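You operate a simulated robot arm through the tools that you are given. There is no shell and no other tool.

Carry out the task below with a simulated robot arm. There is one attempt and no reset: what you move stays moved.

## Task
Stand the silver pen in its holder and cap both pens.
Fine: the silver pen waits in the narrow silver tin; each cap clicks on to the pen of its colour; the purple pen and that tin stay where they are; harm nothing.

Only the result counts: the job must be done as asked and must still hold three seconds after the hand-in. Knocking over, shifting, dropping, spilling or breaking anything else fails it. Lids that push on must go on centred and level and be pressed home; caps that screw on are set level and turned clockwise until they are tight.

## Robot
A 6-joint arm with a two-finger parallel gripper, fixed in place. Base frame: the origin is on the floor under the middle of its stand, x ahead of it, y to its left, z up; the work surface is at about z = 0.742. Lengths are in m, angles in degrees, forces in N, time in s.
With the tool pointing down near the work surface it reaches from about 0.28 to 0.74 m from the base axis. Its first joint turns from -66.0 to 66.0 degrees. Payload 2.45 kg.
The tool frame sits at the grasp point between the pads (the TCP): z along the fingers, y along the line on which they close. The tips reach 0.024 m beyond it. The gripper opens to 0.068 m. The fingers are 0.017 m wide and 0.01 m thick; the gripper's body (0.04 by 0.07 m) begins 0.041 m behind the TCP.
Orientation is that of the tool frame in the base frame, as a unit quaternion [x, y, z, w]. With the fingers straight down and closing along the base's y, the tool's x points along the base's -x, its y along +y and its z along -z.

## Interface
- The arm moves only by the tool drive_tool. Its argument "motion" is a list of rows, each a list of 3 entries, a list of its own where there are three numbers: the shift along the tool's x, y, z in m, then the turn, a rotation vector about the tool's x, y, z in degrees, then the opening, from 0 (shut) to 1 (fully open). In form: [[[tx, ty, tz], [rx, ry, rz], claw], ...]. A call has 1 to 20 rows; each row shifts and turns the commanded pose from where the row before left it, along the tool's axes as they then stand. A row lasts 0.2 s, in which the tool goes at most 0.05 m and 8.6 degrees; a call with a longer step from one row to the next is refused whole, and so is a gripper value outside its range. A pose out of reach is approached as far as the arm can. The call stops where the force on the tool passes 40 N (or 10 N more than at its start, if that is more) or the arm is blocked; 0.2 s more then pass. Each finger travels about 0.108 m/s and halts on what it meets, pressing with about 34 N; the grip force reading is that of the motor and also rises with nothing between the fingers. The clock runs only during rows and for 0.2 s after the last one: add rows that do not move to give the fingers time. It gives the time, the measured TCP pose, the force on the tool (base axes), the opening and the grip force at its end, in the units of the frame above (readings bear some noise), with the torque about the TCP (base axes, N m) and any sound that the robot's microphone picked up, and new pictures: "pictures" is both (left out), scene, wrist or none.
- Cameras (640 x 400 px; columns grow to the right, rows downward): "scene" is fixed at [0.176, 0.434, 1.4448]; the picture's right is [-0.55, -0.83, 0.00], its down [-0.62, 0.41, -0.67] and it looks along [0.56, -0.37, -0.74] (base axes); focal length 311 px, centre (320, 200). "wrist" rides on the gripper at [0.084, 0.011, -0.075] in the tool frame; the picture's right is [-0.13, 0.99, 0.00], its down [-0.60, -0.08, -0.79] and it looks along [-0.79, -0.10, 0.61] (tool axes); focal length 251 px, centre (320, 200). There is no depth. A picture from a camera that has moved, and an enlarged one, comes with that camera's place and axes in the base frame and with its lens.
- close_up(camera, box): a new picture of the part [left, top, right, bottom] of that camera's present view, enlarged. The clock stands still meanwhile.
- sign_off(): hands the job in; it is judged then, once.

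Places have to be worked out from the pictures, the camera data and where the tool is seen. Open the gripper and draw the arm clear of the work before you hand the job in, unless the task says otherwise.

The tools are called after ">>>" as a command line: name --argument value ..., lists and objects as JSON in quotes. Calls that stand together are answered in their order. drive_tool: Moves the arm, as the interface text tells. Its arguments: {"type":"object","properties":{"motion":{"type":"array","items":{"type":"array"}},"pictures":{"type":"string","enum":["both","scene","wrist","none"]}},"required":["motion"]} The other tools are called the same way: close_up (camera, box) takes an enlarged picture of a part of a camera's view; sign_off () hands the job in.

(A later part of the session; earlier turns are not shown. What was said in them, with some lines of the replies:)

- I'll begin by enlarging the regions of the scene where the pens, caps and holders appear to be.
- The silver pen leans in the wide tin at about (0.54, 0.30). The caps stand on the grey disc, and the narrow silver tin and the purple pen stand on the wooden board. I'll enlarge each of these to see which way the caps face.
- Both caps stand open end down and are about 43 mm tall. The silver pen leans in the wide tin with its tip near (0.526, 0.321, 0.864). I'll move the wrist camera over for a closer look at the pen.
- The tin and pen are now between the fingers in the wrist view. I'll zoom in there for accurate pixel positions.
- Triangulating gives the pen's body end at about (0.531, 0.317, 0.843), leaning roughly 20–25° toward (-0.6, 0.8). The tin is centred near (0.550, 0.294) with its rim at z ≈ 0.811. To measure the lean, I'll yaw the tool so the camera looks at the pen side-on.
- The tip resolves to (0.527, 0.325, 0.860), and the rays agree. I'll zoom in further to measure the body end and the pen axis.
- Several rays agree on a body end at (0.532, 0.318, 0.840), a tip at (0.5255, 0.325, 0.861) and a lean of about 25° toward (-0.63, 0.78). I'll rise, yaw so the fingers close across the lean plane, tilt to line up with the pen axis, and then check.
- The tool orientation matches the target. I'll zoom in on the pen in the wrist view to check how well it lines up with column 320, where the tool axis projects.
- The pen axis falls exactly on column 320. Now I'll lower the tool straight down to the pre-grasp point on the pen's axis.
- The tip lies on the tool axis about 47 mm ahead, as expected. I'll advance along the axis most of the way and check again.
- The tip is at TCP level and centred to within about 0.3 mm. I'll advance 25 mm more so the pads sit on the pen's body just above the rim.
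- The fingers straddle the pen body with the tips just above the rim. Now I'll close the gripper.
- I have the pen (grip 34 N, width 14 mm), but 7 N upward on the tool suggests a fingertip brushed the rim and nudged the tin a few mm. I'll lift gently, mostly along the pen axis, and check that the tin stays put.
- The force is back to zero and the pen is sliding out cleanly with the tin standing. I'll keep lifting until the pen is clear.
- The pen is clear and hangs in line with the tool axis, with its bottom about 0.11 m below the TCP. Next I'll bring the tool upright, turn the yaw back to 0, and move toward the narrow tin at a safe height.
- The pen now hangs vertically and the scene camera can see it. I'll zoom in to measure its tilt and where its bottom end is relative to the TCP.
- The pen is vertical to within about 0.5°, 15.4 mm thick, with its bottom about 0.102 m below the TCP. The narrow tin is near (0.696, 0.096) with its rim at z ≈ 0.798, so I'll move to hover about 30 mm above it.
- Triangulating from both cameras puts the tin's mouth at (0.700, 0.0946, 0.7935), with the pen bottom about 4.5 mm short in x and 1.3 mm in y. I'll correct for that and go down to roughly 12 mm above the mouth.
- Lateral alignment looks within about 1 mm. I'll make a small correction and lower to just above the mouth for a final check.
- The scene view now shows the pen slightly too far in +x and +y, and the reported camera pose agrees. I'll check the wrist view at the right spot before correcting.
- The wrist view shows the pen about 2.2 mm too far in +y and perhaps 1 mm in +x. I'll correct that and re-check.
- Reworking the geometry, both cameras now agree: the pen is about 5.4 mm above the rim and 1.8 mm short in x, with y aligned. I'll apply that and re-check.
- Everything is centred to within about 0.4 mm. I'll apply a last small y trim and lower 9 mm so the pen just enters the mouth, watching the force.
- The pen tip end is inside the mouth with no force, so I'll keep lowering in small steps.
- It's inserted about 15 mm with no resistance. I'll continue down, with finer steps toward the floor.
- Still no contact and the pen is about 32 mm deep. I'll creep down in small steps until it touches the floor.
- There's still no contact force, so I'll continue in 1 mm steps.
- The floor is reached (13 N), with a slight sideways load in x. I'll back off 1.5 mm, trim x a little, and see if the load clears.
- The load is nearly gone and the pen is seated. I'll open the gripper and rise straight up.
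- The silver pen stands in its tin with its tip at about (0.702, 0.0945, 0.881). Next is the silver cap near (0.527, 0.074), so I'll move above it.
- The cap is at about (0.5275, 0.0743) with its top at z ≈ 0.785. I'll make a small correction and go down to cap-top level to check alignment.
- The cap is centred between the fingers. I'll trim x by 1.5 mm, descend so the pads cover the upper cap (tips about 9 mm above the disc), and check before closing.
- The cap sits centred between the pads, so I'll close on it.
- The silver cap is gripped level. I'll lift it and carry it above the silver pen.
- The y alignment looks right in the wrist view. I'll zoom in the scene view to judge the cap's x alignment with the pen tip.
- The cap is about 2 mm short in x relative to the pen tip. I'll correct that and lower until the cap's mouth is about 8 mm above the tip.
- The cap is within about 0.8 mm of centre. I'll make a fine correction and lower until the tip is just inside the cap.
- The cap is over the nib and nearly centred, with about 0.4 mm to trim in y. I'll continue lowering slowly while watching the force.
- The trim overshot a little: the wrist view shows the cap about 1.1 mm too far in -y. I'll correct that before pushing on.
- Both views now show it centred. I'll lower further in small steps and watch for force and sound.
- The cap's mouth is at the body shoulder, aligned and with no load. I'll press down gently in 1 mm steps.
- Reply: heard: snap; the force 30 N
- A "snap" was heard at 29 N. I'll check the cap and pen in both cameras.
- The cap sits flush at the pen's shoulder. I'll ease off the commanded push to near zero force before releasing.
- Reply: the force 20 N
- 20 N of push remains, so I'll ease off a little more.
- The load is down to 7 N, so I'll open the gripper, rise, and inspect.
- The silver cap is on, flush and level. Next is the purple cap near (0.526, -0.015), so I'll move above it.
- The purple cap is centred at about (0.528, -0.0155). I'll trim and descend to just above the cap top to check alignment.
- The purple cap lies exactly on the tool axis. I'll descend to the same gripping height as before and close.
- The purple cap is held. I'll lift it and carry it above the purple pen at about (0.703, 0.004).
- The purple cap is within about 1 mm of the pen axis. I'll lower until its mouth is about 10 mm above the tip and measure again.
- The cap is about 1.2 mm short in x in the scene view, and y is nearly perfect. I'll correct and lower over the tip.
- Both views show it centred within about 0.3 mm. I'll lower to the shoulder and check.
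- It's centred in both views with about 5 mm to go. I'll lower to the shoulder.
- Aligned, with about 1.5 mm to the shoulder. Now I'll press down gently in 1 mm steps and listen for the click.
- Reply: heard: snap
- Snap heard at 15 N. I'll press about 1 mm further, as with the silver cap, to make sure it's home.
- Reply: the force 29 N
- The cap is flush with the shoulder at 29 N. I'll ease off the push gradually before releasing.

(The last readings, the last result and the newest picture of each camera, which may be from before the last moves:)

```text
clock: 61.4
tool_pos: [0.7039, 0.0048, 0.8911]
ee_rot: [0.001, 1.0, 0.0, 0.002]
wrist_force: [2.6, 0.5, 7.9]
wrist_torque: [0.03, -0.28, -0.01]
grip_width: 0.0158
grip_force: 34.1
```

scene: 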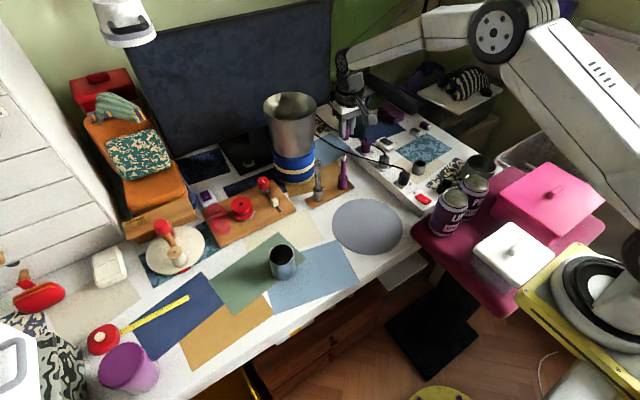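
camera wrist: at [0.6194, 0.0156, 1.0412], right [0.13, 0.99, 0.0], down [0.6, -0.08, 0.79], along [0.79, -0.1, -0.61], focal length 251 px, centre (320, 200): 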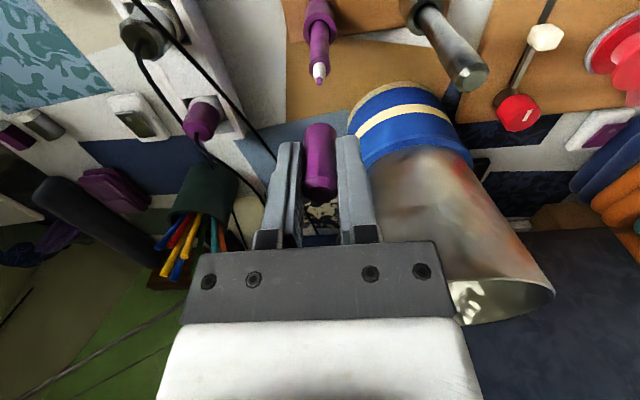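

The load is down to 8 N. I'll ease off slightly more, open the fingers, rise straight up, and inspect.

>>> drive_tool --motion '[[[0, 0, -0.0006], [0, 0, 0], 0.05], [[0, 0, 0], [0, 0, 0], 0.4], [[0, 0, 0], [0, 0, 0], 0.7], [[0, 0, 0], [0, 0, 0], 0.7], [[0, 0, -0.02], [0, 0, 0], 0.7], [[0, 0, -0.04], [0, 0, 0], 0.7], [[0, 0, -0.04], [0, 0, 0], 0.7], [[0, 0, 0], [0, 0, 0], 0.7]]' --pictures "both"

>>> close_up --camera "scene" --box '[300, 140, 360, 205]'

>>> close_up --camera "scene" --box '[330, 145, 360, 195]'

>>> close_up --camera "scene" --box '[260, 240, 310, 285]'

```text
clock: 63.2
tool_pos: [0.7027, 0.0061, 0.991]
ee_rot: [0.0, 1.0, 0.0, 0.001]
wrist_force: [-0.5, 0.2, -0.3]
wrist_torque: [0.0, -0.01, 0.0]
grip_width: 0.0472
grip_force: 0.1
camera wrist: at [0.6192, 0.017, 1.0659], right [0.13, 0.99, 0.0], down [0.6, -0.08, 0.79], along [0.79, -0.1, -0.61], focal length 251 px, centre (320, 200)
```

scene: 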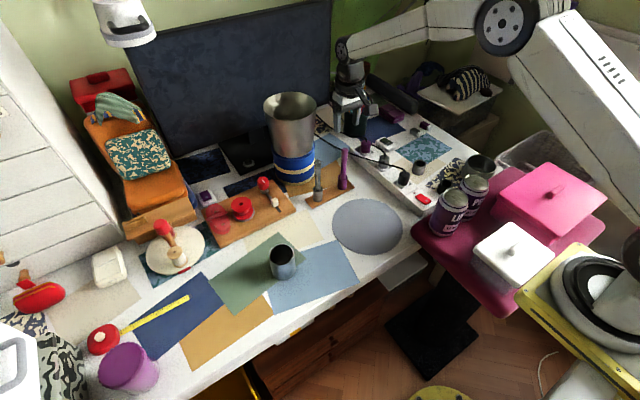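
wrist: 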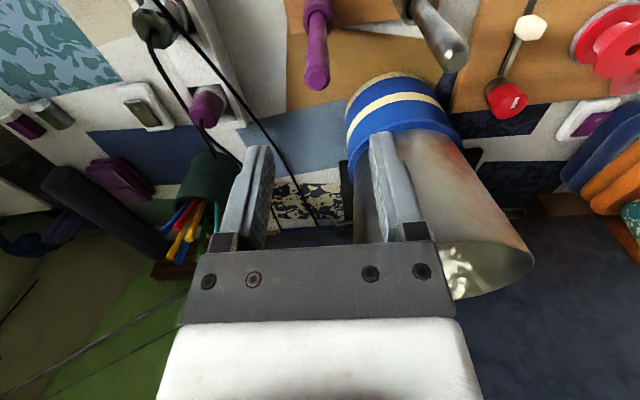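

```text
6.15 times, centred on (330, 172) of scene
camera zoom: at [0.176, 0.434, 1.4448], right [-0.55, -0.83, 0.0], down [-0.62, 0.41, -0.67], along [0.56, -0.37, -0.74], focal length 1916 px, centre (258, 369)
```

zoom: 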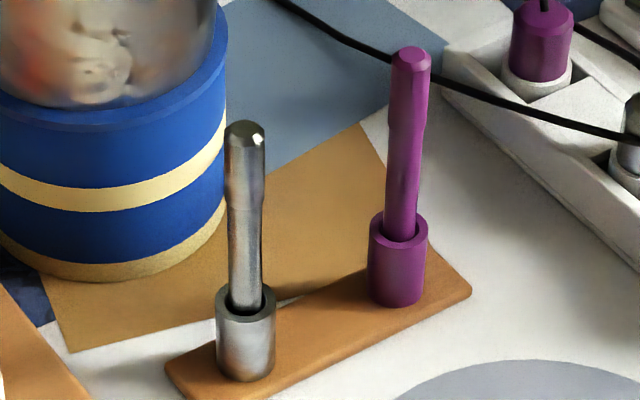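

```text
8.00 times, centred on (345, 170) of scene
camera zoom: at [0.176, 0.434, 1.4448], right [-0.55, -0.83, 0.0], down [-0.62, 0.41, -0.67], along [0.56, -0.37, -0.74], focal length 2490 px, centre (120, 440)
```

zoom: 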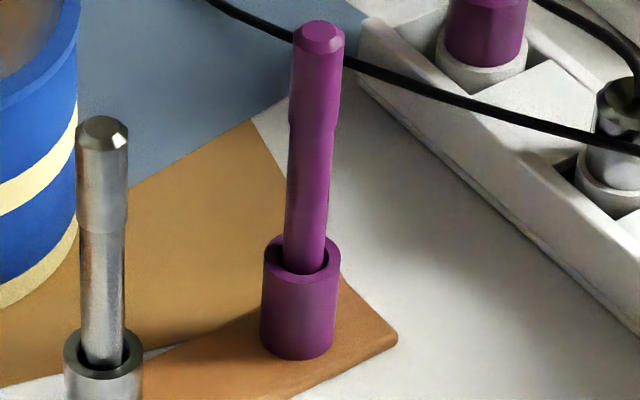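

```text
8.89 times, centred on (285, 262) of scene
camera zoom: at [0.176, 0.434, 1.4448], right [-0.55, -0.83, 0.0], down [-0.62, 0.41, -0.67], along [0.56, -0.37, -0.74], focal length 2767 px, centre (631, -356)
```

zoom: 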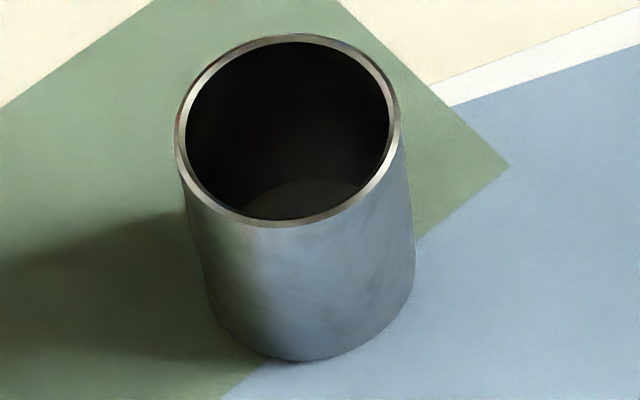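

Both caps are on, flush and level, and nothing else looks disturbed; the wide tin still stands about 3 mm from where it was. I'll retract the arm to its starting area with the gripper open.

>>> drive_tool --motion '[[[0, 0, -0.045], [0, 0, 0], 0.8], [[0, 0, -0.045], [0, 0, 0], 1], [[0.0437, -0.0067, 0], [0, 0, 0], 1], [[0.0437, -0.0067, 0], [0, 0, 0], 1], [[0.0437, -0.0067, 0], [0, 0, 0], 1], [[0.0437, -0.0067, 0], [0, 0, 0], 1], [[0.0437, -0.0067, 0], [0, 0, 0], 1], [[0.0437, -0.0067, 0], [0, 0, 0], 1], [[0, 0, 0], [0, 0, 0], 1], [[0, 0, 0], [0, 0, 0], 1]]' --pictures "both"

>>> close_up --camera "scene" --box '[300, 140, 360, 205]'

>>> close_up --camera "scene" --box '[230, 140, 430, 290]'

```text
clock: 65.4
tool_pos: [0.4433, -0.0348, 1.084]
ee_rot: [0.0, 1.0, 0.0, 0.001]
wrist_force: [-0.7, -0.3, -0.1]
wrist_torque: [-0.01, 0.0, -0.02]
grip_width: 0.0681
grip_force: 0.1
camera wrist: at [0.3584, -0.0246, 1.1581], right [0.13, 0.99, 0.0], down [0.6, -0.08, 0.79], along [0.79, -0.1, -0.61], focal length 251 px, centre (320, 200)
```

scene: 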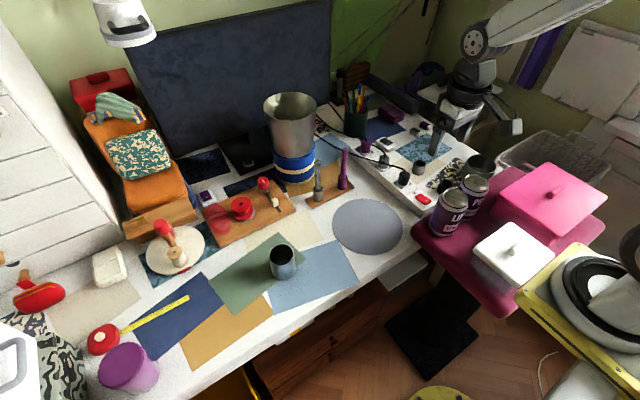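
wrist: 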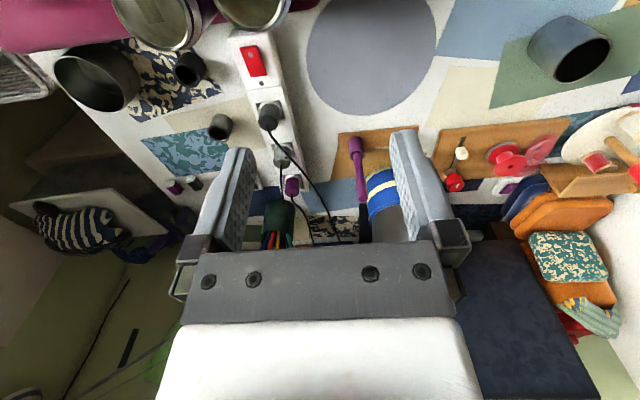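

```text
6.15 times, centred on (330, 172) of scene
camera zoom: at [0.176, 0.434, 1.4448], right [-0.55, -0.83, 0.0], down [-0.62, 0.41, -0.67], along [0.56, -0.37, -0.74], focal length 1916 px, centre (258, 369)
```

zoom: 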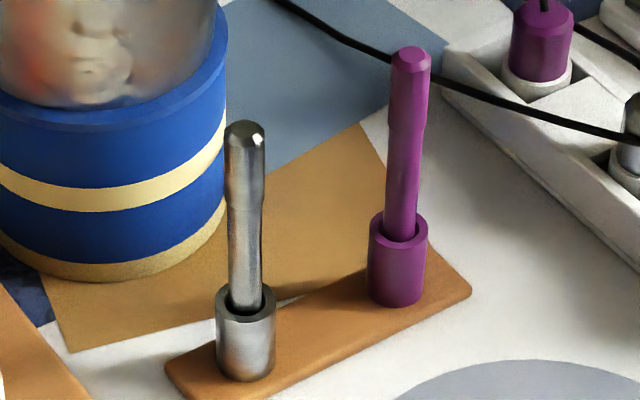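

```text
2.67 times, centred on (330, 215) of scene
camera zoom: at [0.176, 0.434, 1.4448], right [-0.55, -0.83, 0.0], down [-0.62, 0.41, -0.67], along [0.56, -0.37, -0.74], focal length 830 px, centre (293, 160)
```

zoom: 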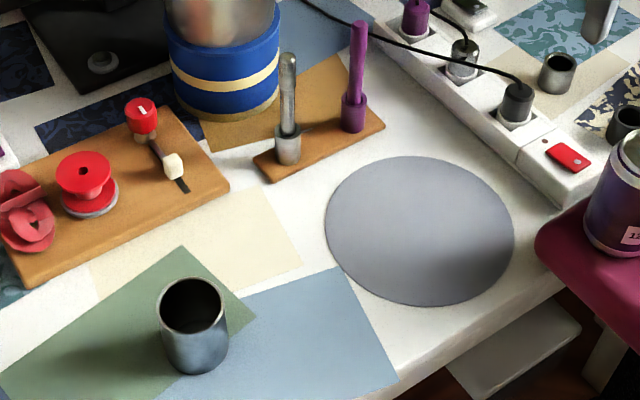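

The arm is clear with the gripper open. Both pens stand capped in their holders, each with its own colour, and everything is at rest, so I'm handing in the job.

>>> sign_off

```text
The job is handed in.
```

The silver pen now stands in the narrow silver tin, and both pens have the cap of their own colour pressed on. Each cap snapped audibly as it went on and sits flush and level at the shoulder of its pen. The job is handed in, but no verdict came back.

- **Wide tin moved slightly:** it shifted about 3 mm when I took the silver pen out, probably because a fingertip brushed its rim. It is upright, and I left it there rather than risk pushing it back.
- **Everything else:** the purple pen and the narrow tin look unmoved in the last pictures, and I saw nothing else disturbed. The arm is back near its start position with the gripper open.
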